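You operate a simulated robot arm through the tools that you are given. There is no shell and no other tool.

You are at the controls of a simulated robot arm. One attempt, no reset.

JOB
Get the finished bracket off the open printer's plate and into the dark parts tray.
Fine: wait till the display shows READY, switch off, bend the plate on the grey block with the yellow button, plate back on its bed.

Only the result counts: the job must be done as asked and must still hold three seconds after the hand-in. Knocking over, shifting, dropping, spilling or breaking anything else fails it.

ROBOT AND FRAMES
A 7-joint arm with a fingered hand, fixed in place. Base frame: the origin is on the floor under the middle of its stand, x ahead of it, y to its left, z up. Units: mm, degrees, N and s.
It reaches about 1333 mm from its shoulder. Its first joint turns from -69.0 to 172.0 degrees. Payload 5 kg.
Tool frame: the origin (TCP) lies between the finger pads and is the grasp point; the fingertips stand 32 mm ahead of it; z points along the fingers, y is the line along which they close. The gripper opens to 160 mm; its body begins 89 mm behind the TCP. The gripper is a hand of 3 fingers: y runs from the thumb to the fingers, the wrist lies at [0, 0, -252] in the tool frame, and closing takes about 1.5 s.
Orientation is told as [roll, pitch, yaw] about the base's x, y, z axes, in that order, counted from this pose: with the fingers straight down and closing along the base's y, the tool's x points along the base's -x, its y along +y and its z along -z.

CONTROLS
- The arm moves only by the tool drive_tool. Its argument "series" is a list of rows, each an object of numbers (a shift or turn left out is 0, a gripper value left out holds the last): "rx", "ry", "rz": the turn, a rotation vector about the tool's x, y, z in degrees; "x", "y", "z": the shift along the tool's x, y, z in mm; "jaw": the gripper command, from -1 (shut) to 1 (fully open), values between in proportion. In form: [{"rx": .., "ry": .., "rz": .., "x": .., "y": .., "z": .., "jaw": ..}, ...]. A call has 1 to 20 rows; each row shifts and turns the commanded pose from where the row before left it, along the tool's axes as they then stand. A row lasts 0.2 s, in which the tool goes at most 50 mm and 8.6 degrees; a call with a longer step from one row to the next is refused whole, and so is a gripper value outside its range. Where a pose cannot be reached the arm comes as near as it can. A force on the tool above 90 N (or 10 N above the force at the start of the call, whichever is more), or a blocked arm, ends the call early, and 0.2 s more pass. The fingers move at their own pace (about 108 mm/s each) and stop on an object; they squeeze with about 26 N. The grip force told is the motor's: it shows also when the fingers shut on nothing. Time passes only in rows, and 0.2 s behind the last, so rows that do not move let the fingers close. It gives the time, the measured TCP pose, the force on the tool (base axes), the opening and the grip force at its end, in the units of the frame above (readings bear some noise), with the torque about the TCP (base axes, N m) and any sound that the robot's microphone picked up.
- Cameras (640 x 400 px; columns grow to the right, rows downward): "scene" is fixed at [214.1, -495, 1495.9]; the picture's right is [0.71, -0.71, 0.00], its down [-0.30, -0.30, -0.91] and it looks along [0.64, 0.64, -0.42] (base axes); focal length 328 px, centre (320, 200). "wrist" rides on the gripper at [65, -4, -116] in the tool frame; the picture's right is [0.06, 1.00, 0.00], its down [-0.87, 0.05, -0.49] and it looks along [-0.49, 0.03, 0.87] (tool axes); focal length 261 px, centre (320, 200). There is no depth. A picture from a camera that has moved, and an enlarged one, comes with that camera's place and axes in the base frame and with its lens. The place of the scene camera against the robot may be out by one fixed shift of up to 12 mm in any direction.
- snapshot(camera): a new picture of that camera. The clock stands still meanwhile.
- move_column(by): slides the trunk up (or, below 0, down) by that many mm; the arm rides with it, the base frame stays. It gives what a move gives, with no picture.
- preshape(shape): the hand has 3 fingers and takes this shape, open, in about a second: jaw (thumb against the fingers, like two jaws); tri (thumb and two fingers); tip (a fingertip pinch); poke (one finger out to press); point (the index stretched); flat (the hand flat); cup (the hand cupped); fist (a fist). The gripper value then closes the fingers along that shape, each until it touches; the sizes above hold for jaw. It gives what a move gives, with no picture.
- enlarge(camera, box): a new picture of the part [left, top, right, bottom] of that camera's present view, enlarged. The clock stands still meanwhile.
- sign_off(): hands the job in; it is judged then, once.

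Nothing tells you positions but the pictures and the camera data. Unless the task says otherwise, let go and move clear before handing in.

The tools are called after "Call:" as a command line: name --argument value ..., lists and objects as JSON in quotes. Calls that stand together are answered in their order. drive_tool: Moves the arm, as the interface text tells. Its arguments: {"type":"object","properties":{"series":{"type":"array","items":{"type":"object","properties":{"rx":{"type":"number"},"ry":{"type":"number"},"rz":{"type":"number"},"x":{"type":"number"},"y":{"type":"number"},"z":{"type":"number"},"jaw":{"type":"number"}}}}},"required":["series"]} The other tools are called the same way: move_column (by) moves the trunk up or down; preshape (shape) gives the hand a shape; snapshot (camera) takes a picture; enlarge (camera, box) takes an enlarged picture of a part of a camera's view; sign_off () hands the job in.

At the start:

```text
clock: 0.0
ee_pos: [691.3, -58.2, 1288.8]
ee_rot: [0.0, 0.0, 0.0]
contact_force: [0.3, 0.2, -0.1]
ft_torque: [-0.01, 0.0, 0.0]
grip_width: 160.3
grasp_force: 0.1
shape: jaw
trunk travel left (down, up): [-875.0, 65.0]
```

scene: 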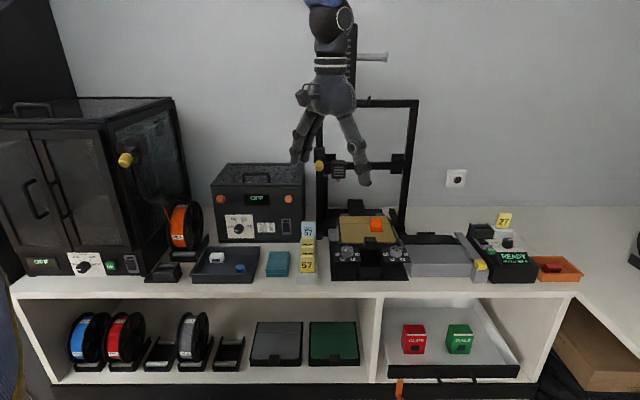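
wrist: 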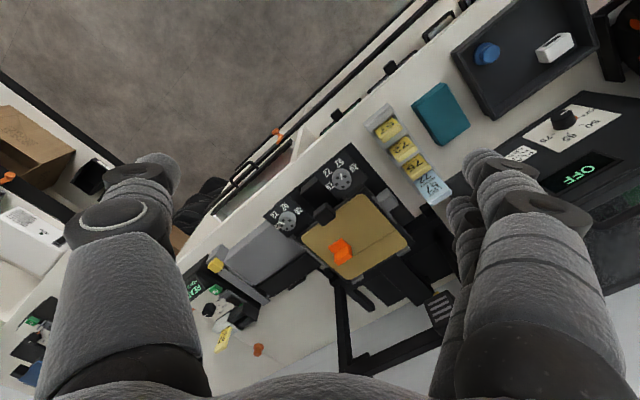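

I see an open-frame printer with a golden plate and an orange bracket on it, a grey block with a yellow button to its right, a control box showing READY, and a dark tray on the left. I'll look closer at each first.

Call:
enlarge --camera "scene" --box '[300, 180, 460, 290]'

Call:
enlarge --camera "scene" --box '[440, 190, 600, 290]'

Call:
enlarge --camera "scene" --box '[150, 160, 330, 290]'

Call:
enlarge --camera "wrist" --box '[180, 130, 460, 360]'

```text
3.64 times, centred on (380, 235) of scene
camera zoom: at [214.1, -495.0, 1495.9], right [0.71, -0.71, 0.0], down [-0.3, -0.3, -0.91], along [0.64, 0.64, -0.42], focal length 1194 px, centre (102, 73)
```

zoom: 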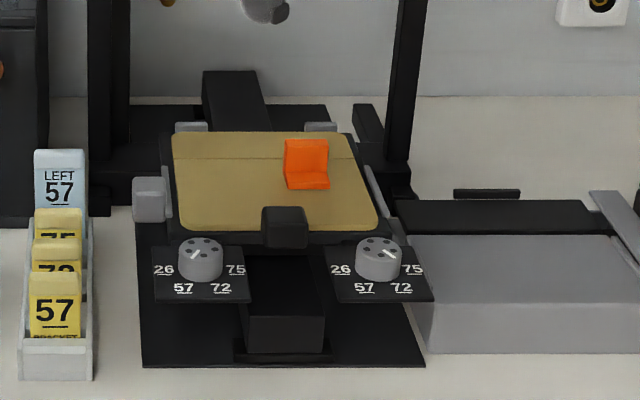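

```text
4.00 times, centred on (520, 240) of scene
camera zoom: at [214.1, -495.0, 1495.9], right [0.71, -0.71, 0.0], down [-0.3, -0.3, -0.91], along [0.64, 0.64, -0.42], focal length 1314 px, centre (-480, 40)
```

zoom: 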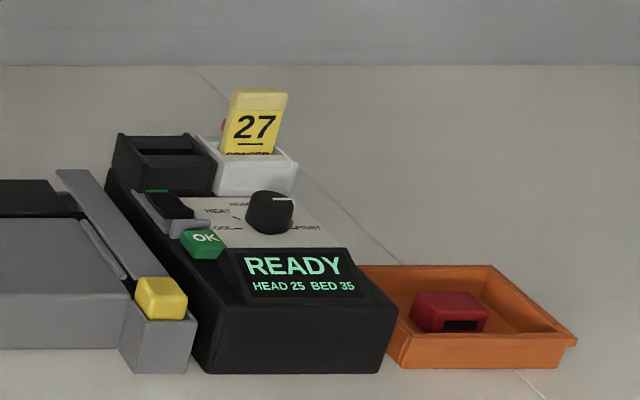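

```text
3.08 times, centred on (240, 225) of scene
camera zoom: at [214.1, -495.0, 1495.9], right [0.71, -0.71, 0.0], down [-0.3, -0.3, -0.91], along [0.64, 0.64, -0.42], focal length 1010 px, centre (566, 123)
```

zoom: 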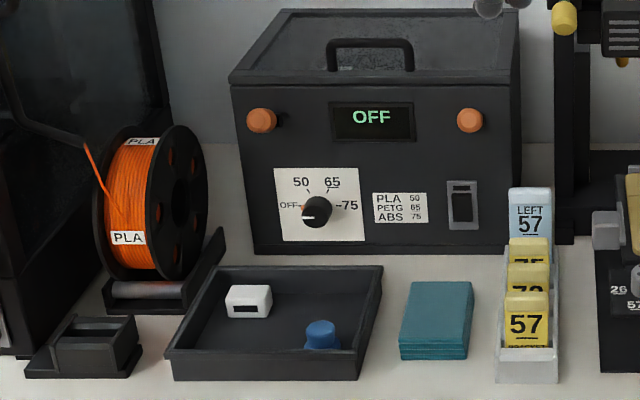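

```text
1.74 times, centred on (320, 245) of wrist
camera zoom: at [625.5, -62.3, 1405.6], right [-0.06, 1.0, 0.0], down [0.87, 0.05, 0.49], along [0.49, 0.03, -0.87], focal length 453 px, centre (320, 122)
```

zoom: 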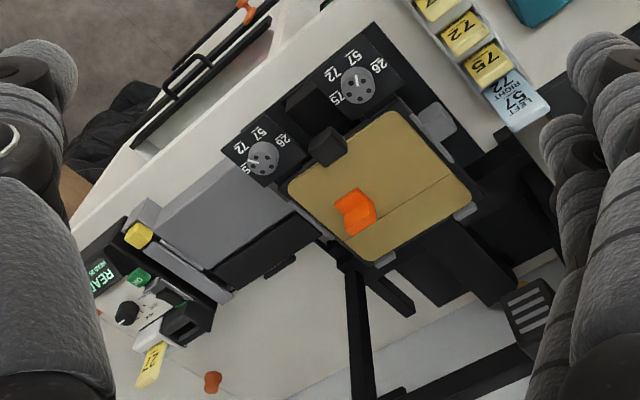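

The READY box (HEAD 25, BED 35) is next to the grey block. I'll zoom in more on the plate, its clips, the switch and the bender.

Call:
enlarge --camera "scene" --box '[335, 205, 405, 250]'

Call:
enlarge --camera "scene" --box '[465, 220, 535, 265]'

Call:
enlarge --camera "scene" --box '[290, 210, 330, 285]'

Call:
enlarge --camera "scene" --box '[400, 220, 500, 285]'

Call:
enlarge --camera "scene" --box '[290, 80, 430, 170]'

```text
8.89 times, centred on (370, 228) of scene
camera zoom: at [214.1, -495.0, 1495.9], right [0.71, -0.71, 0.0], down [-0.3, -0.3, -0.91], along [0.64, 0.64, -0.42], focal length 2919 px, centre (-124, -44)
```

zoom: 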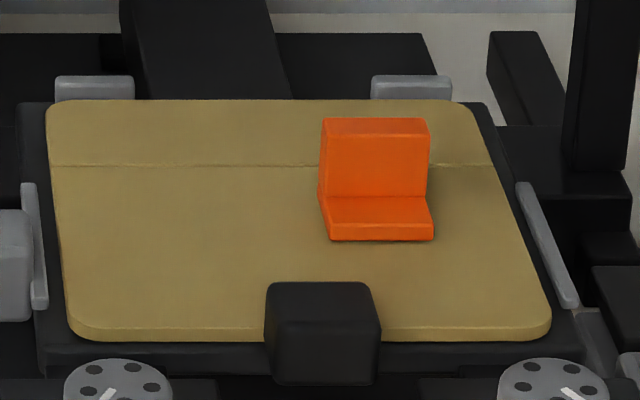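

```text
8.89 times, centred on (500, 242) of scene
camera zoom: at [214.1, -495.0, 1495.9], right [0.71, -0.71, 0.0], down [-0.3, -0.3, -0.91], along [0.64, 0.64, -0.42], focal length 2919 px, centre (-1280, -178)
```

zoom: 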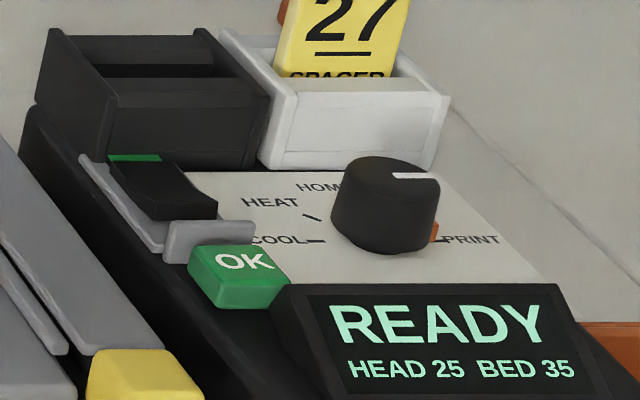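

```text
5.33 times, centred on (310, 248) of scene
camera zoom: at [214.1, -495.0, 1495.9], right [0.71, -0.71, 0.0], down [-0.3, -0.3, -0.91], along [0.64, 0.64, -0.42], focal length 1751 px, centre (373, -53)
```

zoom: 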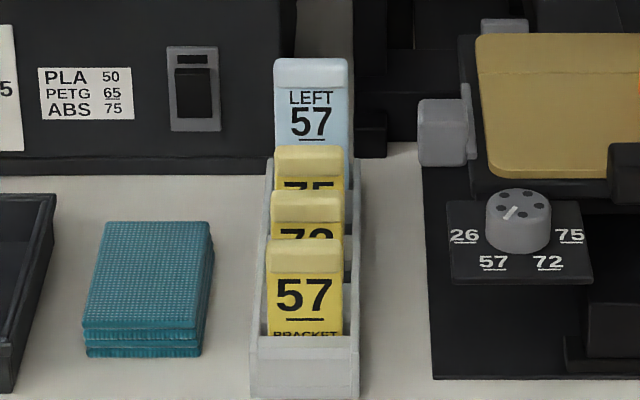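

```text
6.15 times, centred on (450, 252) of scene
camera zoom: at [214.1, -495.0, 1495.9], right [0.71, -0.71, 0.0], down [-0.3, -0.3, -0.91], along [0.64, 0.64, -0.42], focal length 2021 px, centre (-480, -123)
```

zoom: 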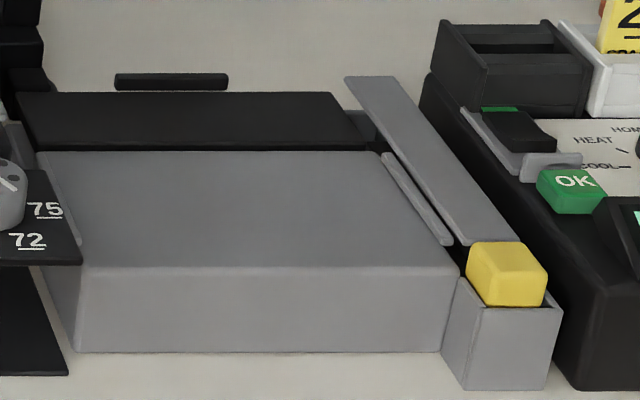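

```text
4.44 times, centred on (360, 125) of scene
camera zoom: at [214.1, -495.0, 1495.9], right [0.71, -0.71, 0.0], down [-0.3, -0.3, -0.91], along [0.64, 0.64, -0.42], focal length 1460 px, centre (142, 533)
```

zoom: 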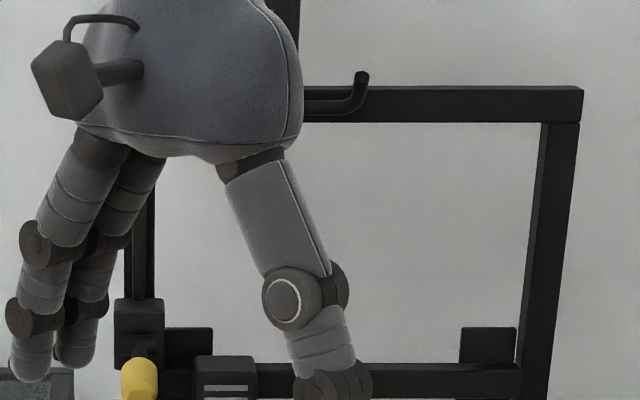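

The plate has a black grip block at its front edge and a crease near the back, and the bracket sits on the crease. The power rocker shows green, so it is on. I'll turn the hand to line up with the bench (yaw 45°) and look from above for triangulation.

Call:
drive_tool --series '[{"rz": -7.5}, {"rz": -7.5}, {"rz": -7.5}, {"rz": -7.5}, {"rz": -7.5}, {"rz": -7.5}, {"y": -40, "x": -15}, {"y": -40, "x": -15}, {"y": -40, "x": -16}, {}]'

Call:
snapshot --camera "wrist"

Call:
snapshot --camera "scene"

```text
clock: 2.2
ee_pos: [810.0, -111.0, 1290.0]
ee_rot: [0.0, -0.1, 45.0]
contact_force: [1.0, -0.2, 0.4]
ft_torque: [-0.01, -0.06, 0.02]
grip_width: 160.1
grasp_force: 0.0
shape: jaw
trunk travel left (down, up): [-875.0, 65.0]
```

```text
taken
camera wrist: at [765.9, -159.6, 1406.1], right [-0.75, 0.66, 0.0], down [0.58, 0.65, 0.49], along [0.32, 0.37, -0.87], focal length 261 px, centre (320, 200)
```

wrist: 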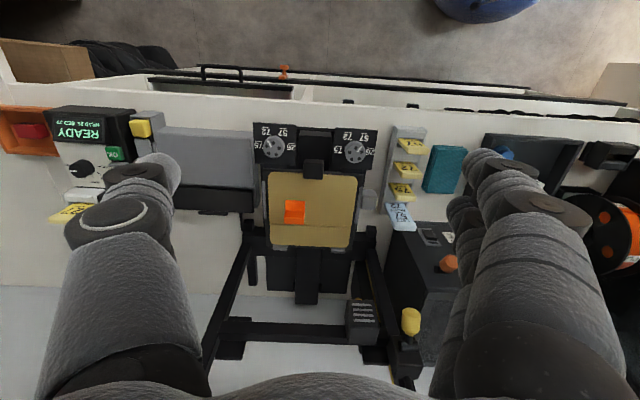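

```text
taken
```

scene: 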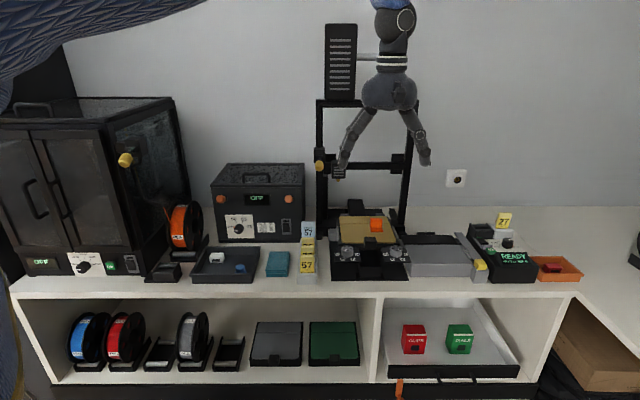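

The hand now lines up with the bench. I'll zoom in the wrist view to measure the plate, block, switch and tray.

Call:
enlarge --camera "wrist" --box '[230, 110, 390, 270]'

Call:
enlarge --camera "wrist" --box '[0, 90, 260, 240]'

Call:
enlarge --camera "wrist" --box '[380, 110, 640, 270]'

Call:
enlarge --camera "wrist" --box '[200, 220, 440, 390]'

```text
2.50 times, centred on (310, 190) of wrist
camera zoom: at [765.9, -159.6, 1406.1], right [-0.75, 0.66, 0.0], down [0.58, 0.65, 0.49], along [0.32, 0.37, -0.87], focal length 652 px, centre (345, 225)
```

zoom: 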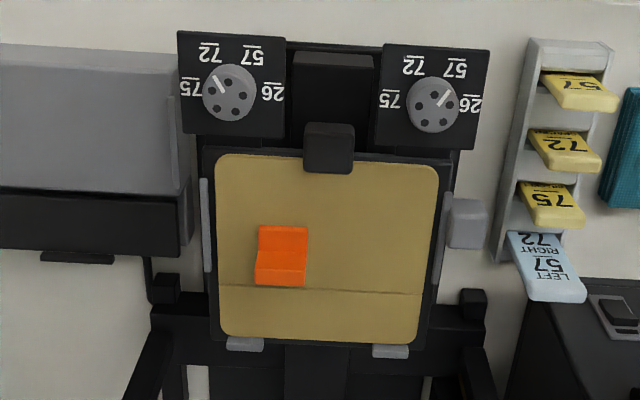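

```text
2.46 times, centred on (130, 165) of wrist
camera zoom: at [765.9, -159.6, 1406.1], right [-0.75, 0.66, 0.0], down [0.58, 0.65, 0.49], along [0.32, 0.37, -0.87], focal length 642 px, centre (788, 286)
```

zoom: 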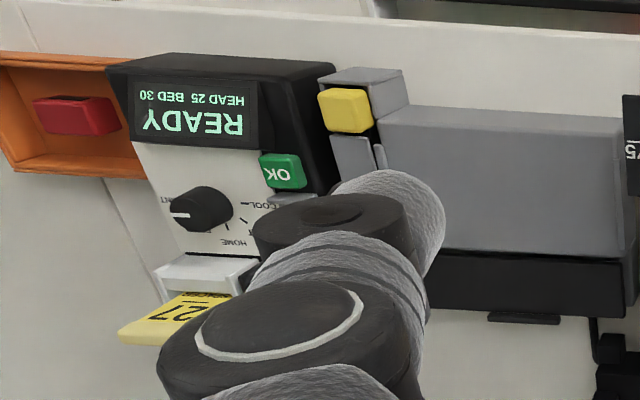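

```text
2.46 times, centred on (510, 190) of wrist
camera zoom: at [765.9, -159.6, 1406.1], right [-0.75, 0.66, 0.0], down [0.58, 0.65, 0.49], along [0.32, 0.37, -0.87], focal length 642 px, centre (-148, 225)
```

zoom: 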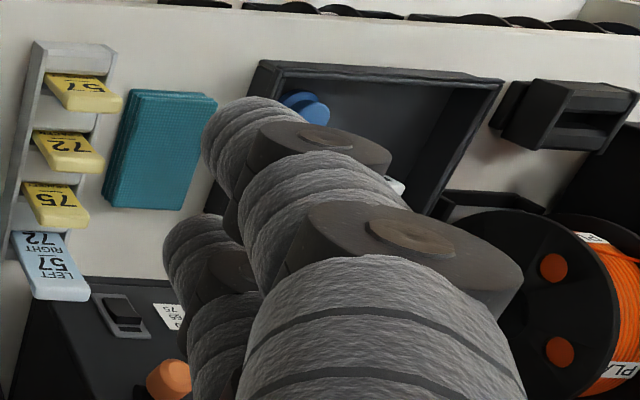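

```text
2.35 times, centred on (320, 305) of wrist
camera zoom: at [765.9, -159.6, 1406.1], right [-0.75, 0.66, 0.0], down [0.58, 0.65, 0.49], along [0.32, 0.37, -0.87], focal length 613 px, centre (320, -47)
```

zoom: 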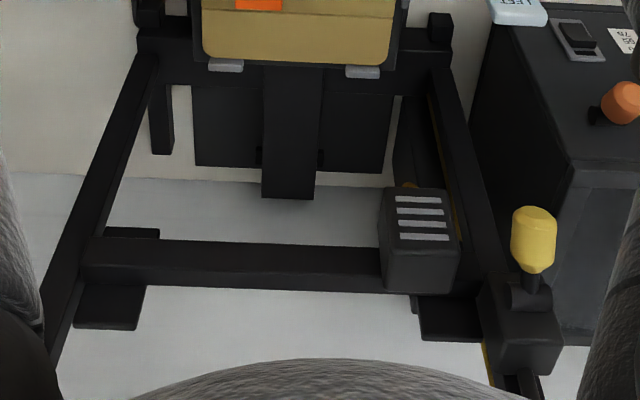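

The display still reads READY (BED now 30). The plate is about 160 mm square near u≈654 along the bench. I'll move over the control box to see the rocker and the yellow button closely.

Call:
drive_tool --series '[{"x": 5.5, "y": -41.75, "z": 17.5}, {"x": 5.5, "y": -41.75, "z": 17.5}, {"x": 5.5, "y": -41.75, "z": 17.5}, {"x": 5.5, "y": -41.75, "z": 17.5}, {"x": 5.5, "y": -41.75, "z": 17.5}, {"x": 5.5, "y": -41.75, "z": 17.5}, {"x": 5.5, "y": -41.75, "z": 17.5}, {"x": 5.5, "y": -41.75, "z": 17.5}, {}]'

Call:
snapshot --camera "wrist"

Call:
enlarge --camera "wrist" --box '[220, 100, 420, 225]'

```text
clock: 4.2
ee_pos: [1013.4, -379.4, 1148.8]
ee_rot: [0.0, 0.0, 45.1]
contact_force: [-0.9, -0.2, 0.4]
ft_torque: [0.01, 0.01, 0.01]
grip_width: 159.7
grasp_force: 0.1
shape: jaw
trunk travel left (down, up): [-875.0, 65.0]
```

```text
taken
camera wrist: at [970.0, -427.6, 1266.0], right [-0.75, 0.66, 0.0], down [0.58, 0.65, 0.49], along [0.33, 0.37, -0.87], focal length 261 px, centre (320, 200)
```

wrist: 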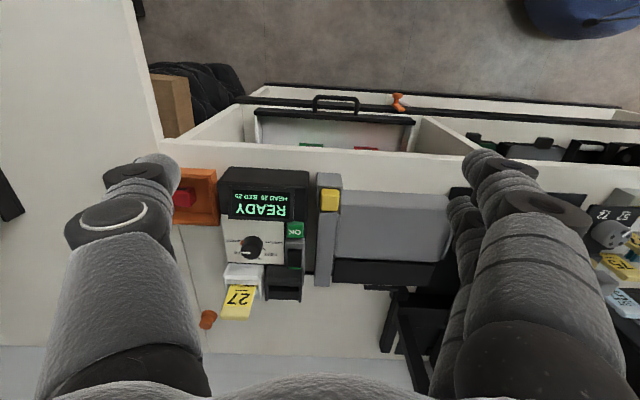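

```text
3.20 times, centred on (320, 162) of wrist
camera zoom: at [970.0, -427.6, 1266.0], right [-0.75, 0.66, 0.0], down [0.58, 0.65, 0.49], along [0.33, 0.37, -0.87], focal length 834 px, centre (320, 320)
```

zoom: 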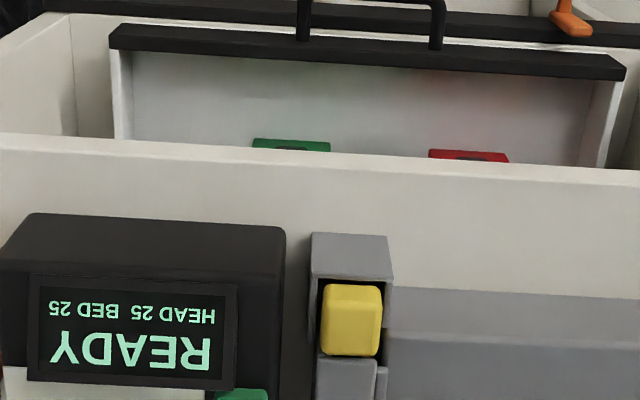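

Call:
enlarge --camera "wrist" --box '[200, 160, 360, 320]'

Call:
enlarge --camera "wrist" --box '[250, 200, 330, 260]'

Call:
enlarge --camera "wrist" --box '[300, 160, 460, 320]'

```text
2.50 times, centred on (280, 240) of wrist
camera zoom: at [970.0, -427.6, 1266.0], right [-0.75, 0.66, 0.0], down [0.58, 0.65, 0.49], along [0.33, 0.37, -0.87], focal length 652 px, centre (420, 100)
```

zoom: 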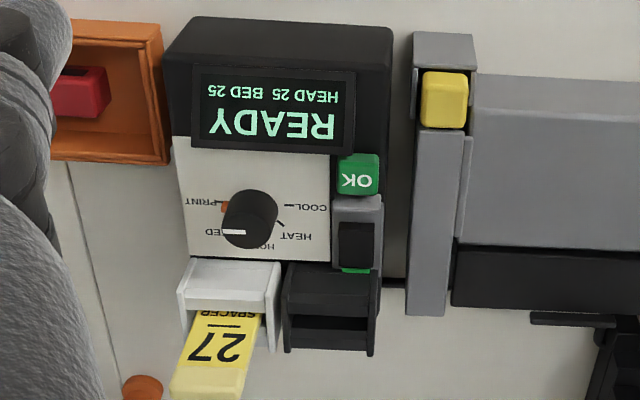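

```text
6.67 times, centred on (290, 230) of wrist
camera zoom: at [970.0, -427.6, 1266.0], right [-0.75, 0.66, 0.0], down [0.58, 0.65, 0.49], along [0.33, 0.37, -0.87], focal length 1738 px, centre (520, 0)
```

zoom: 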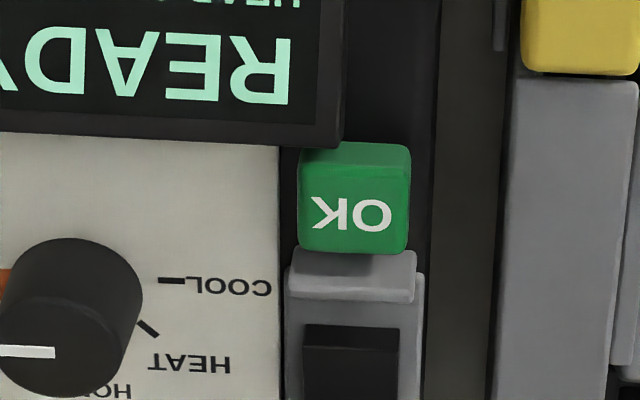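

```text
2.50 times, centred on (380, 240) of wrist
camera zoom: at [970.0, -427.6, 1266.0], right [-0.75, 0.66, 0.0], down [0.58, 0.65, 0.49], along [0.33, 0.37, -0.87], focal length 652 px, centre (170, 100)
```

zoom: 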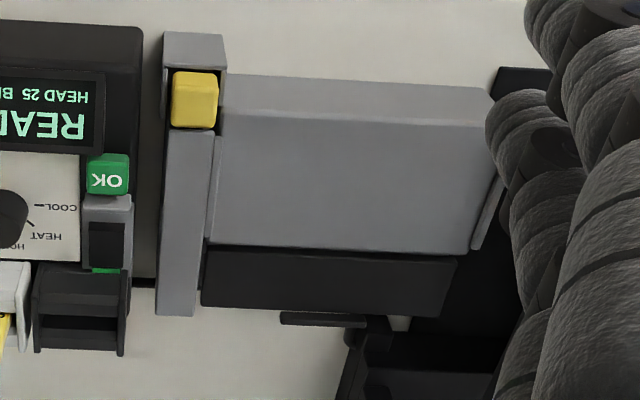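

The rocker sits behind the green OK button with a grey guard between them. I'll zoom in to see which end of it is raised, and compare with the dryer's rocker, which is off.

Call:
enlarge --camera "scene" --box '[470, 230, 502, 250]'

Call:
enlarge --camera "scene" --box '[270, 210, 302, 240]'

Call:
enlarge --camera "wrist" --box '[270, 225, 318, 275]'

Call:
enlarge --camera "scene" --box '[15, 245, 155, 285]'

```text
16.00 times, centred on (486, 240) of scene
camera zoom: at [214.1, -495.0, 1495.9], right [0.71, -0.71, 0.0], down [-0.3, -0.3, -0.91], along [0.64, 0.64, -0.42], focal length 5254 px, centre (-2336, -440)
```

zoom: 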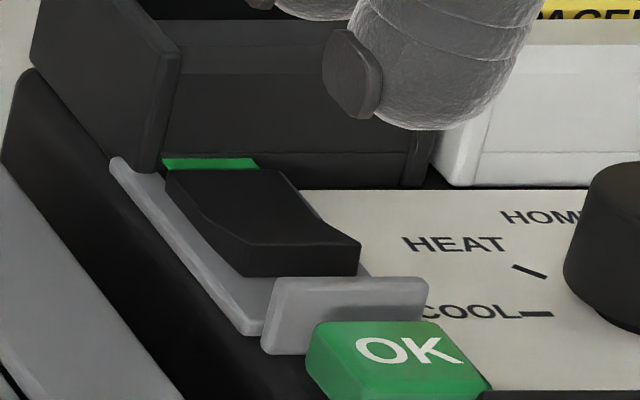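

```text
13.33 times, centred on (286, 225) of scene
camera zoom: at [214.1, -495.0, 1495.9], right [0.71, -0.71, 0.0], down [-0.3, -0.3, -0.91], along [0.64, 0.64, -0.42], focal length 4378 px, centre (773, -133)
```

zoom: 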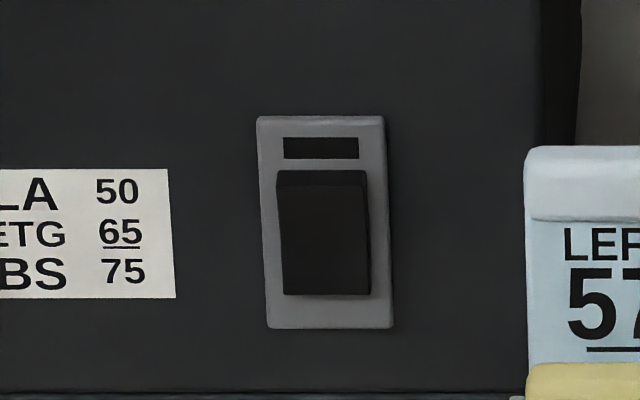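

```text
8.00 times, centred on (294, 250) of wrist
camera zoom: at [970.0, -427.6, 1266.0], right [-0.75, 0.66, 0.0], down [0.58, 0.65, 0.49], along [0.33, 0.37, -0.87], focal length 2085 px, centre (528, -200)
```

zoom: 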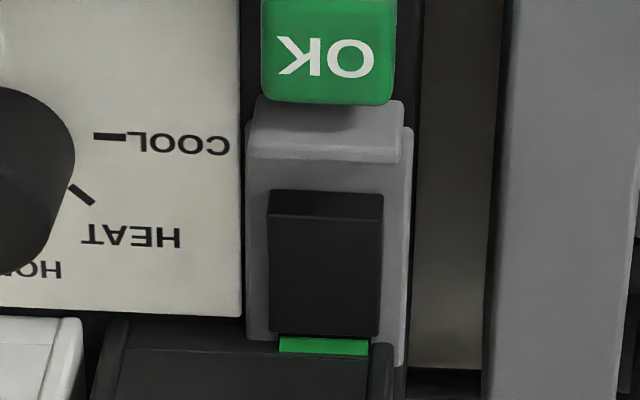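

```text
4.57 times, centred on (85, 265) of scene
camera zoom: at [214.1, -495.0, 1495.9], right [0.71, -0.71, 0.0], down [-0.3, -0.3, -0.91], along [0.64, 0.64, -0.42], focal length 1501 px, centre (1394, -97)
```

zoom: 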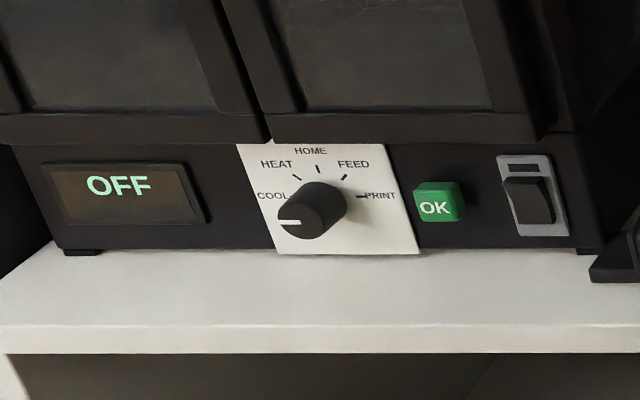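

The lamp end (back) of the rocker is pressed in and the front end stands up, so off means pressing the front end, just behind the grey guard. I'll shape the hand to poke and look at it.

Call:
preshape --shape "poke"

Call:
snapshot --camera "wrist"

Call:
enlarge --camera "scene" --box '[400, 100, 560, 260]'

```text
clock: 5.1
ee_pos: [1014.3, -378.8, 1148.2]
ee_rot: [0.0, 0.1, 45.0]
contact_force: [0.1, 0.6, 1.2]
ft_torque: [0.01, 0.02, 0.0]
grip_width: 0.0
grasp_force: 0.0
shape: poke
trunk travel left (down, up): [-875.0, 65.0]
```

```text
taken
camera wrist: at [971.1, -426.8, 1265.0], right [-0.75, 0.66, 0.0], down [0.58, 0.65, 0.49], along [0.32, 0.37, -0.87], focal length 261 px, centre (320, 200)
```

wrist: 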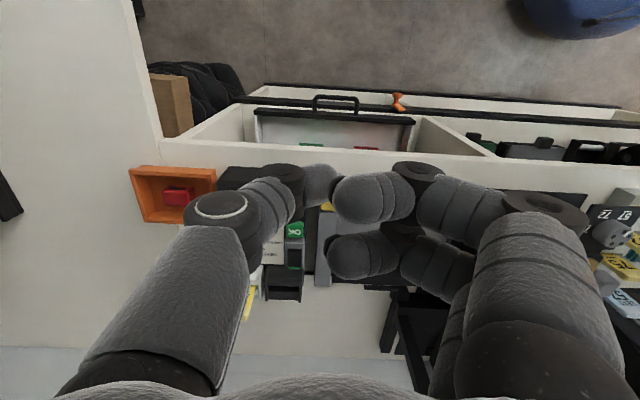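

```text
2.50 times, centred on (480, 180) of scene
camera zoom: at [214.1, -495.0, 1495.9], right [0.71, -0.71, 0.0], down [-0.3, -0.3, -0.91], along [0.64, 0.64, -0.42], focal length 821 px, centre (-80, 250)
```

zoom: 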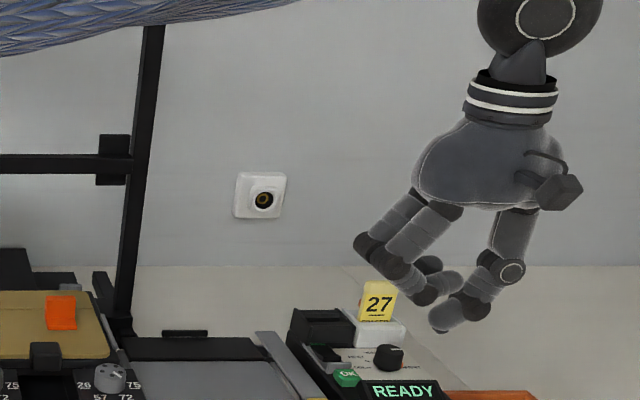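

In poke, the thumb tip is lowest, near the tool axis. I'll check the point shape too in case it gives a cleaner finger.

Call:
preshape --shape "point"

Call:
snapshot --camera "wrist"

Call:
enlarge --camera "scene" --box '[400, 100, 560, 260]'

```text
clock: 6.0
ee_pos: [1013.3, -378.6, 1149.3]
ee_rot: [0.0, 0.0, 45.0]
contact_force: [0.3, -0.5, -0.5]
ft_torque: [-0.01, -0.01, -0.03]
grip_width: 0.0
grasp_force: 0.0
shape: point
trunk travel left (down, up): [-875.0, 65.0]
```

```text
taken
camera wrist: at [971.0, -426.8, 1265.1], right [-0.75, 0.66, 0.0], down [0.58, 0.65, 0.49], along [0.33, 0.37, -0.87], focal length 261 px, centre (320, 200)
```

wrist: 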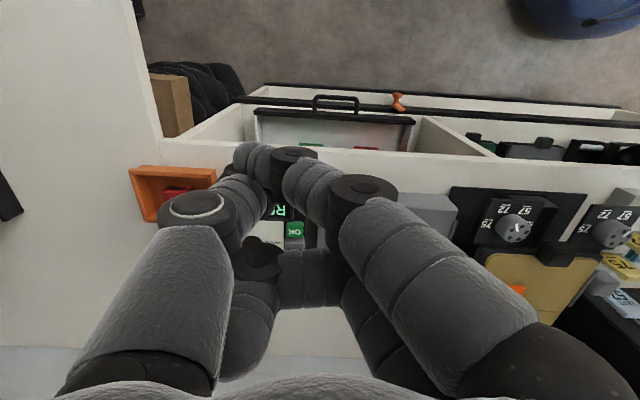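

```text
2.50 times, centred on (480, 180) of scene
camera zoom: at [214.1, -495.0, 1495.9], right [0.71, -0.71, 0.0], down [-0.3, -0.3, -0.91], along [0.64, 0.64, -0.42], focal length 821 px, centre (-80, 250)
```

zoom: 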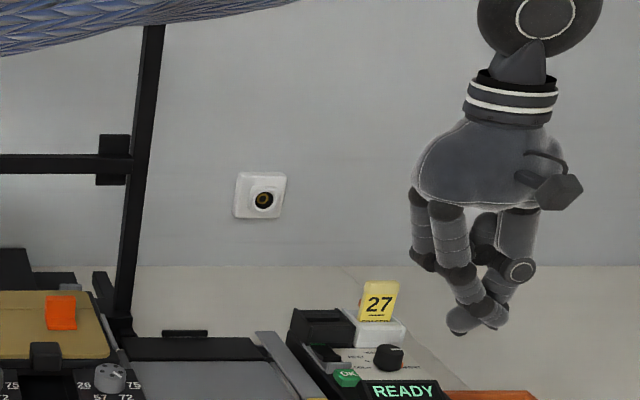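

I'll use poke (thumb tip on the tool axis). Next I'll move closer and lower in front of the box for a second view to triangulate.

Call:
preshape --shape "poke"

Call:
drive_tool --series '[{"x": -15, "y": -5, "z": 15}, {"x": -20, "y": -5, "z": 20}, {"x": -20, "y": -5, "z": 20}, {"x": -20, "y": 0, "z": 20}, {"x": -15, "z": 15}, {}]'

Call:
snapshot --camera "wrist"

Call:
enlarge --camera "scene" --box '[440, 170, 540, 270]'

```text
clock: 6.9
ee_pos: [1014.6, -377.5, 1148.3]
ee_rot: [0.1, -0.1, 45.0]
contact_force: [0.8, 0.7, 0.1]
ft_torque: [0.01, -0.04, -0.03]
grip_width: 0.0
grasp_force: 0.1
shape: poke
trunk travel left (down, up): [-875.0, 65.0]
```

```text
clock: 8.3
ee_pos: [1081.5, -318.4, 1061.4]
ee_rot: [-0.1, -0.2, 45.1]
contact_force: [-0.6, 0.0, -0.3]
ft_torque: [-0.01, -0.02, 0.0]
grip_width: 0.0
grasp_force: 0.1
shape: poke
out of reach, approached as far as the arm can: row 5
trunk travel left (down, up): [-875.0, 65.0]
```

```text
taken
camera wrist: at [1038.1, -367.3, 1177.2], right [-0.75, 0.66, 0.0], down [0.57, 0.65, 0.49], along [0.33, 0.37, -0.87], focal length 261 px, centre (320, 200)
```

wrist: 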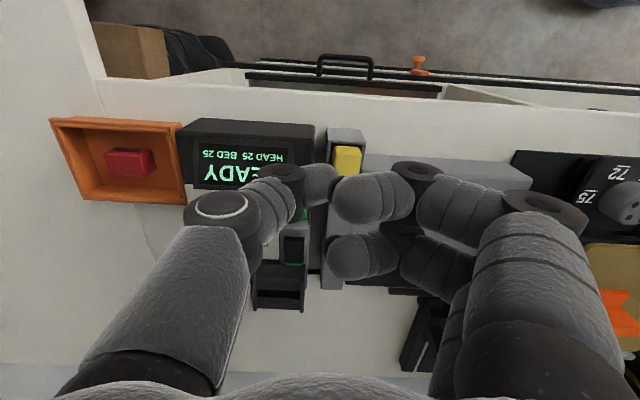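

```text
4.00 times, centred on (490, 220) of scene
camera zoom: at [214.1, -495.0, 1495.9], right [0.71, -0.71, 0.0], down [-0.3, -0.3, -0.91], along [0.64, 0.64, -0.42], focal length 1314 px, centre (-360, 120)
```

zoom: 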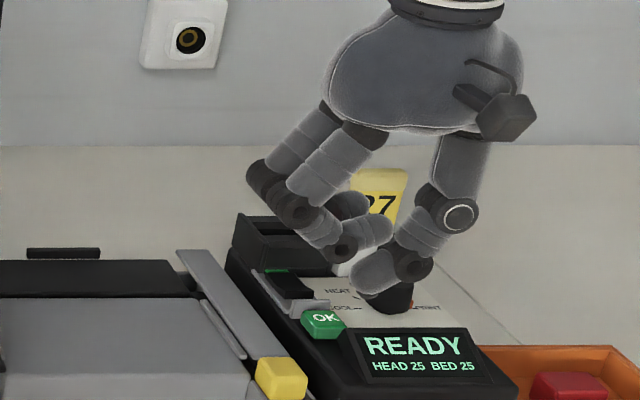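

That pose was at the edge of reach, so I'll need to lower the trunk. First I'll use this view to triangulate the rocker, button and block.

Call:
enlarge --camera "wrist" --box '[240, 120, 400, 320]'

Call:
enlarge --camera "wrist" --box '[270, 200, 350, 280]'

```text
2.00 times, centred on (320, 220) of wrist
camera zoom: at [1038.1, -367.3, 1177.2], right [-0.75, 0.66, 0.0], down [0.57, 0.65, 0.49], along [0.33, 0.37, -0.87], focal length 521 px, centre (320, 160)
```

zoom: 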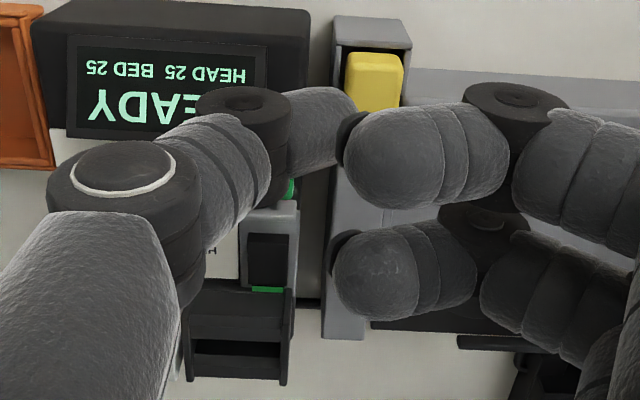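

```text
5.00 times, centred on (310, 240) of wrist
camera zoom: at [1038.1, -367.3, 1177.2], right [-0.75, 0.66, 0.0], down [0.57, 0.65, 0.49], along [0.33, 0.37, -0.87], focal length 1303 px, centre (370, 0)
```

zoom: 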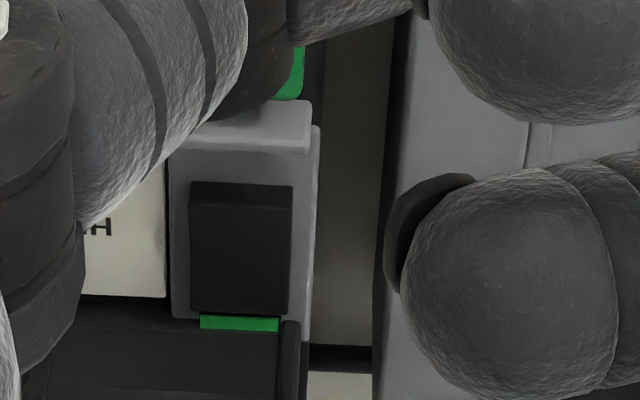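

I need a wider lateral baseline. I'll raise the hand and lower the trunk for reach, then look from offset positions.

Call:
drive_tool --series '[{"z": -40, "x": 10}, {"z": -45}, {"z": -45}, {"z": -45}, {"z": -45}, {"z": -40}, {"z": -40}, {}]'

Call:
snapshot --camera "scene"

```text
clock: 10.1
ee_pos: [1048.8, -313.3, 1348.8]
ee_rot: [0.0, 0.2, 45.0]
contact_force: [0.2, 0.3, -0.7]
ft_torque: [-0.03, 0.02, 0.05]
grip_width: 0.3
grasp_force: 0.0
shape: poke
out of reach, approached as far as the arm can: row 4, 5, 6, 7
trunk travel left (down, up): [-875.0, 65.0]
```

```text
taken
```

scene: 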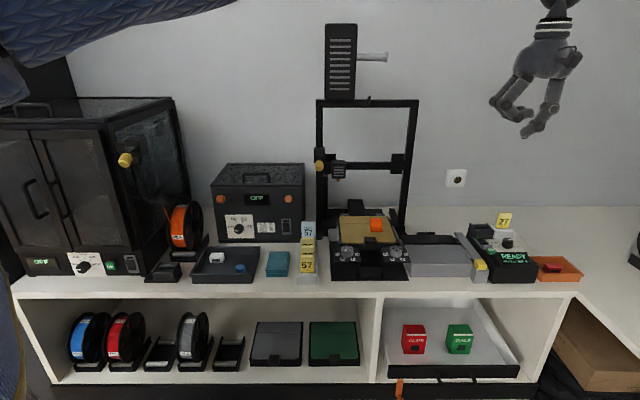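

The arm runs elbow-up with the shoulder near z≈1340, so lowering the trunk and leaning the hand outward will give the needed reach. I'll lower the trunk 120 mm.

Call:
move_column --by -120

Call:
snapshot --camera "scene"

Call:
snapshot --camera "wrist"

```text
clock: 11.6
ee_pos: [1047.7, -313.7, 1228.6]
ee_rot: [0.1, 0.0, 45.1]
contact_force: [-0.7, 0.5, -0.3]
ft_torque: [0.02, 0.01, -0.02]
grip_width: 0.1
grasp_force: 0.0
shape: poke
trunk travel left (down, up): [-755.0, 185.0]
```

```text
taken
```

scene: 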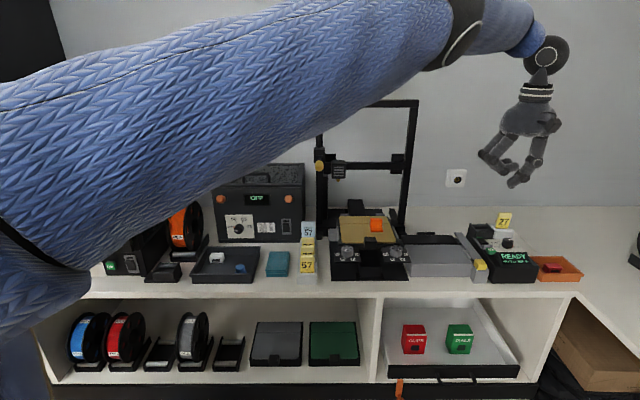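

```text
taken
camera wrist: at [1004.9, -362.8, 1346.1], right [-0.75, 0.66, 0.0], down [0.58, 0.65, 0.49], along [0.33, 0.37, -0.87], focal length 261 px, centre (320, 200)
```

wrist: 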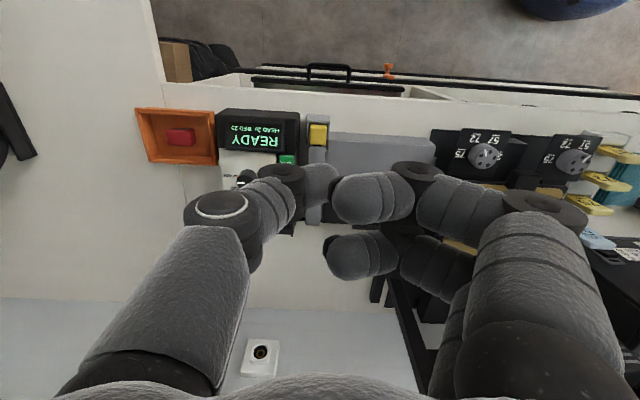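

I'll look closely at the poke fingertip to know exactly what touches first.

Call:
enlarge --camera "scene" --box '[470, 130, 560, 195]'

Call:
enlarge --camera "wrist" --box '[180, 120, 440, 290]'

```text
6.15 times, centred on (515, 162) of scene
camera zoom: at [214.1, -495.0, 1495.9], right [0.71, -0.71, 0.0], down [-0.3, -0.3, -0.91], along [0.64, 0.64, -0.42], focal length 2021 px, centre (-880, 431)
```

zoom: 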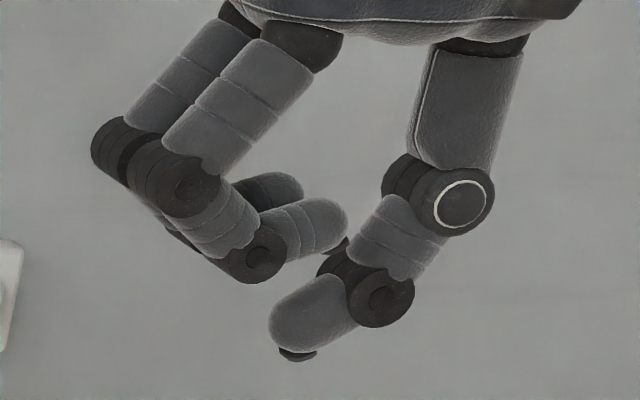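

```text
2.35 times, centred on (310, 205) of wrist
camera zoom: at [1004.9, -362.8, 1346.1], right [-0.75, 0.66, 0.0], down [0.58, 0.65, 0.49], along [0.33, 0.37, -0.87], focal length 613 px, centre (344, 188)
```

zoom: 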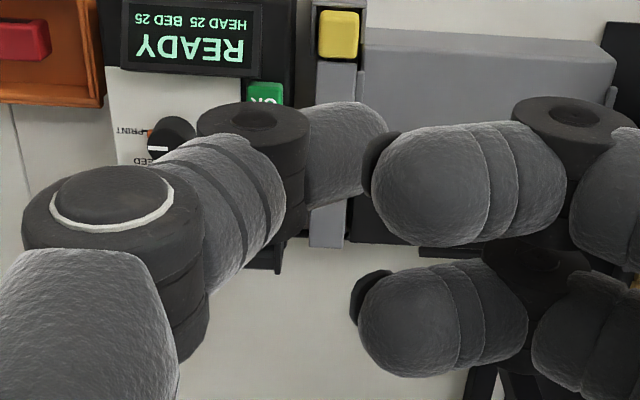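

The poke contact is the small dark pad under the thumb tip, at the tool axis about 32 mm ahead of the TCP. For a wide baseline I'll go back to jaw and take a second view shifted left.

Call:
preshape --shape "jaw"

Call:
drive_tool --series '[{"x": 17.5, "y": 20.7, "z": 20}, {"x": 17.5, "y": 20.7, "z": 20}, {"x": 17.5, "y": 20.7, "z": 20}, {"x": 17.5, "y": 20.7, "z": 20}, {}]'

Call:
snapshot --camera "wrist"

Call:
enlarge --camera "wrist" --box '[200, 180, 280, 280]'

Call:
enlarge --camera "wrist" --box '[220, 140, 460, 310]'

```text
clock: 12.5
ee_pos: [1047.8, -314.0, 1228.9]
ee_rot: [0.0, 0.0, 45.0]
contact_force: [0.5, 0.2, -0.4]
ft_torque: [-0.01, 0.01, 0.0]
grip_width: 160.0
grasp_force: 0.0
shape: jaw
trunk travel left (down, up): [-755.0, 185.0]
```

```text
clock: 13.7
ee_pos: [940.5, -304.5, 1149.6]
ee_rot: [0.0, 0.0, 45.0]
contact_force: [0.2, 1.0, -1.0]
ft_torque: [-0.02, 0.03, 0.05]
grip_width: 159.9
grasp_force: 0.0
shape: jaw
trunk travel left (down, up): [-755.0, 185.0]
```

```text
taken
camera wrist: at [897.6, -353.3, 1265.6], right [-0.75, 0.66, 0.0], down [0.58, 0.65, 0.49], along [0.33, 0.37, -0.87], focal length 261 px, centre (320, 200)
```

wrist: 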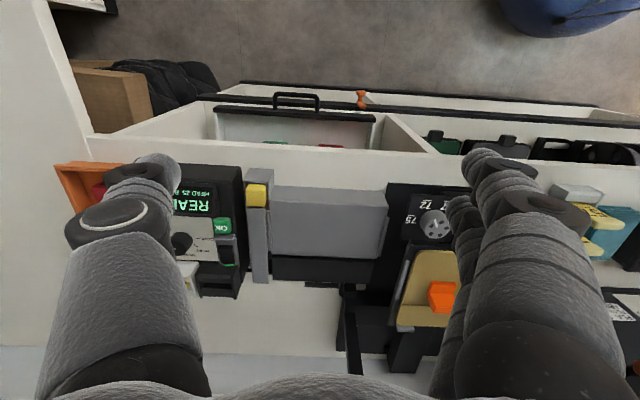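

```text
4.00 times, centred on (240, 230) of wrist
camera zoom: at [897.6, -353.3, 1265.6], right [-0.75, 0.66, 0.0], down [0.58, 0.65, 0.49], along [0.33, 0.37, -0.87], focal length 1043 px, centre (640, 80)
```

zoom: 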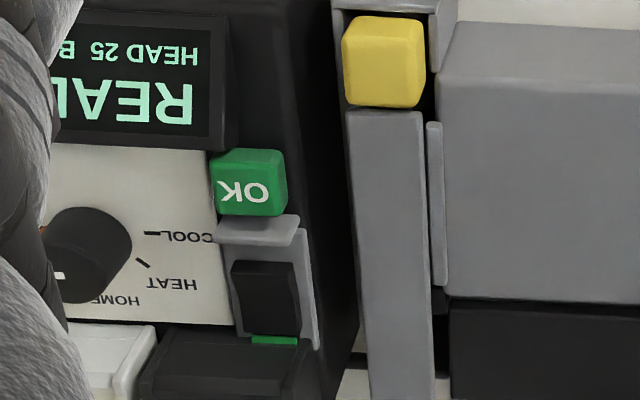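

```text
2.35 times, centred on (340, 225) of wrist
camera zoom: at [897.6, -353.3, 1265.6], right [-0.75, 0.66, 0.0], down [0.58, 0.65, 0.49], along [0.33, 0.37, -0.87], focal length 613 px, centre (273, 141)
```

zoom: 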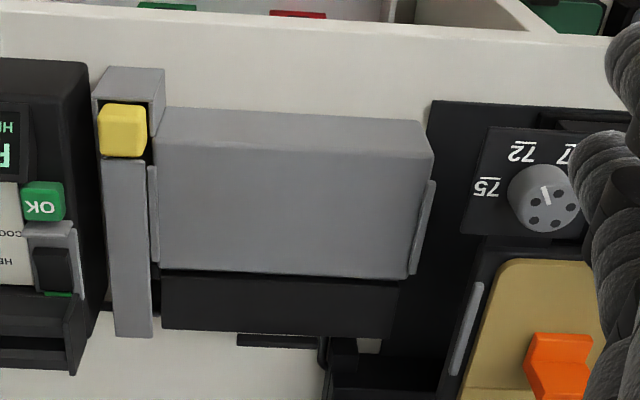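

From the two views I get: rocker front top edge ≈ (u 1010, v 649, z 960), yellow button ≈ (963, 562, 945), and block top u 774–945, v 574–672, z 940 with the hinge line at v≈672 (u along the bench, v into it). I'll go back to poke and lean the hand outward for reach.

Call:
preshape --shape "poke"

Call:
drive_tool --series '[{"rx": 8.33}, {"rx": 8.33}, {"rx": 8.34}, {"ry": -5}, {"ry": -5}, {}]'

Call:
snapshot --camera "scene"

```text
clock: 14.6
ee_pos: [941.7, -306.7, 1148.9]
ee_rot: [0.0, 0.0, 45.0]
contact_force: [-0.2, 0.5, 0.3]
ft_torque: [-0.02, 0.01, 0.0]
grip_width: 0.3
grasp_force: 0.0
shape: poke
trunk travel left (down, up): [-755.0, 185.0]
```

```text
clock: 16.0
ee_pos: [940.0, -305.1, 1149.8]
ee_rot: [-25.4, -9.1, 49.4]
contact_force: [1.0, 0.7, 0.1]
ft_torque: [0.0, 0.06, 0.0]
grip_width: 0.2
grasp_force: 0.1
shape: poke
trunk travel left (down, up): [-755.0, 185.0]
```

```text
taken
```

scene: 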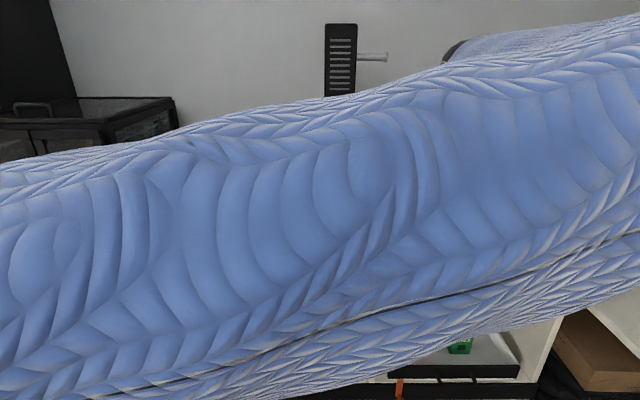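

The arm now blocks the scene camera here. I'll carry on to the hover point above the rocker and check both views there.

Call:
drive_tool --series '[{"x": -29.35, "y": -12.17, "z": 27.75}, {"x": -29.35, "y": -12.17, "z": 27.75}, {"x": -29.35, "y": -12.17, "z": 27.75}, {"x": -29.35, "y": -12.17, "z": 27.75}, {"x": -29.35, "y": -12.17, "z": 27.75}, {"x": -29.35, "y": -12.17, "z": 27.75}, {}]'

Call:
snapshot --camera "scene"

Call:
snapshot --camera "wrist"

```text
clock: 17.6
ee_pos: [1169.3, -248.2, 1060.7]
ee_rot: [-25.3, -9.0, 49.3]
contact_force: [-0.4, -1.0, -0.4]
ft_torque: [0.01, -0.06, 0.02]
grip_width: 0.0
grasp_force: 0.1
shape: poke
trunk travel left (down, up): [-755.0, 185.0]
```

```text
taken
```

scene: 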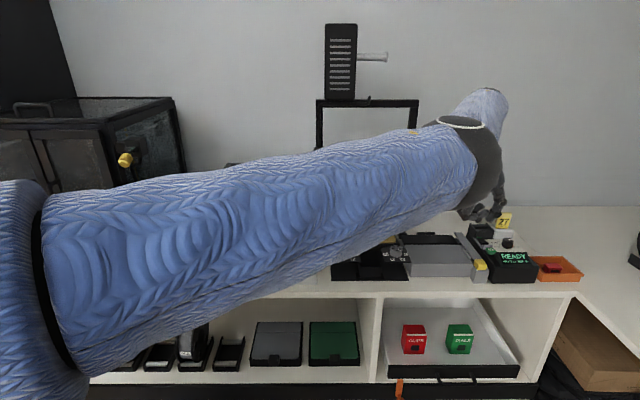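

```text
taken
camera wrist: at [1080.8, -280.2, 1154.9], right [-0.68, 0.59, -0.43], down [0.32, 0.77, 0.55], along [0.66, 0.24, -0.71], focal length 261 px, centre (320, 200)
```

wrist: 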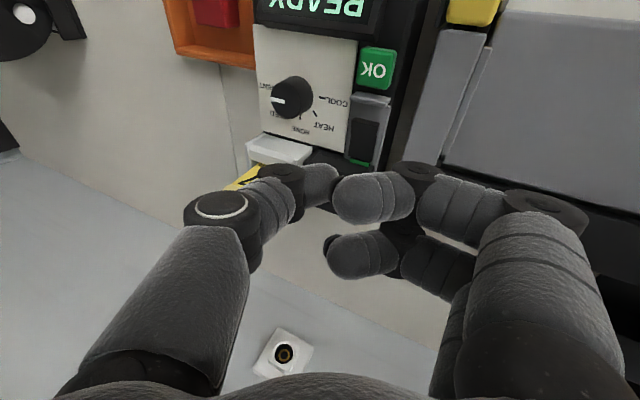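

Predicted and seen rocker positions agree (about pixel 365,125). I'll zoom to check alignment and the display before pressing.

Call:
enlarge --camera "wrist" --box '[240, 0, 440, 220]'

Call:
enlarge --camera "scene" --box '[440, 180, 560, 290]'

```text
1.82 times, centred on (340, 110) of wrist
camera zoom: at [1080.8, -280.2, 1154.9], right [-0.68, 0.59, -0.43], down [0.32, 0.77, 0.55], along [0.66, 0.24, -0.71], focal length 474 px, centre (284, 364)
```

zoom: 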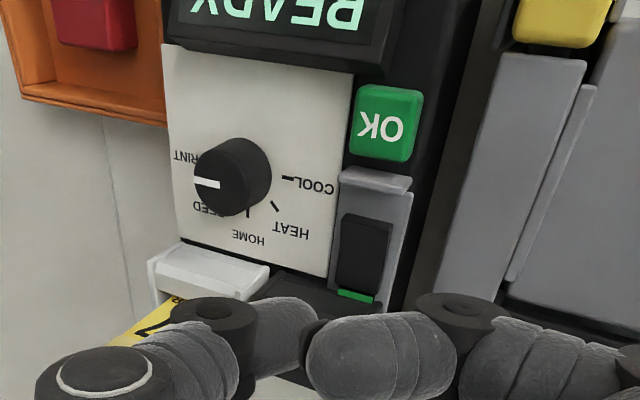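

```text
3.64 times, centred on (500, 235) of scene
camera zoom: at [214.1, -495.0, 1495.9], right [0.71, -0.71, 0.0], down [-0.3, -0.3, -0.91], along [0.64, 0.64, -0.42], focal length 1194 px, centre (-334, 73)
```

zoom: 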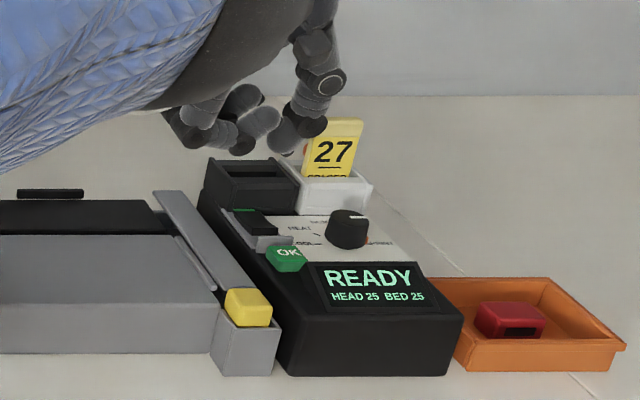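

Display says READY and alignment matches. To give the curled fingers more clearance over the black slot box, I'll change the lean to 15° sideways and 20° forward before going down.

Call:
drive_tool --series '[{"ry": 5}, {"ry": 5}, {"rx": -5}, {"rx": -5}, {"ry": -6.67}, {"ry": -6.67}, {"ry": -6.66}, {}]'

Call:
snapshot --camera "wrist"

Call:
enlarge --camera "scene" --box '[440, 160, 560, 270]'

```text
clock: 19.4
ee_pos: [1177.2, -244.2, 1059.4]
ee_rot: [-19.1, -20.0, 52.1]
contact_force: [0.3, 0.7, 0.2]
ft_torque: [-0.02, 0.01, -0.03]
grip_width: 0.0
grasp_force: 0.1
shape: poke
out of reach, approached as far as the arm can: row 2, 3
trunk travel left (down, up): [-755.0, 185.0]
```

```text
taken
camera wrist: at [1089.8, -301.2, 1142.3], right [-0.71, 0.62, -0.33], down [0.24, 0.65, 0.72], along [0.66, 0.43, -0.61], focal length 261 px, centre (320, 200)
```

wrist: 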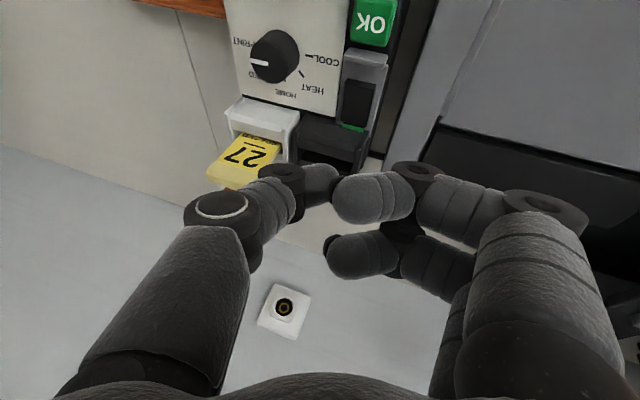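

```text
3.64 times, centred on (500, 215) of scene
camera zoom: at [214.1, -495.0, 1495.9], right [0.71, -0.71, 0.0], down [-0.3, -0.3, -0.91], along [0.64, 0.64, -0.42], focal length 1194 px, centre (-334, 146)
```

zoom: 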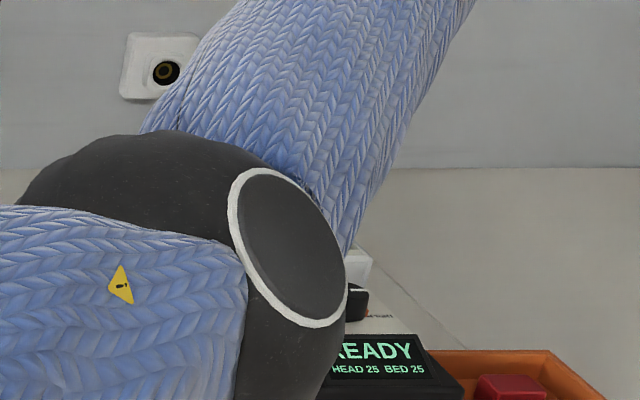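

The arm's posture shifted during that turn, so I'll check the whole scene before moving on.

Call:
snapshot --camera "scene"

```text
taken
```

scene: 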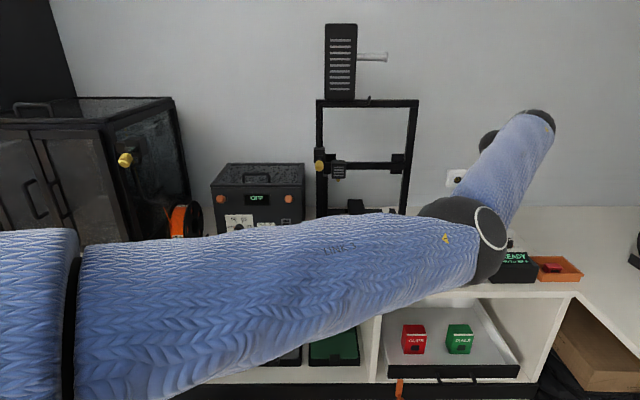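

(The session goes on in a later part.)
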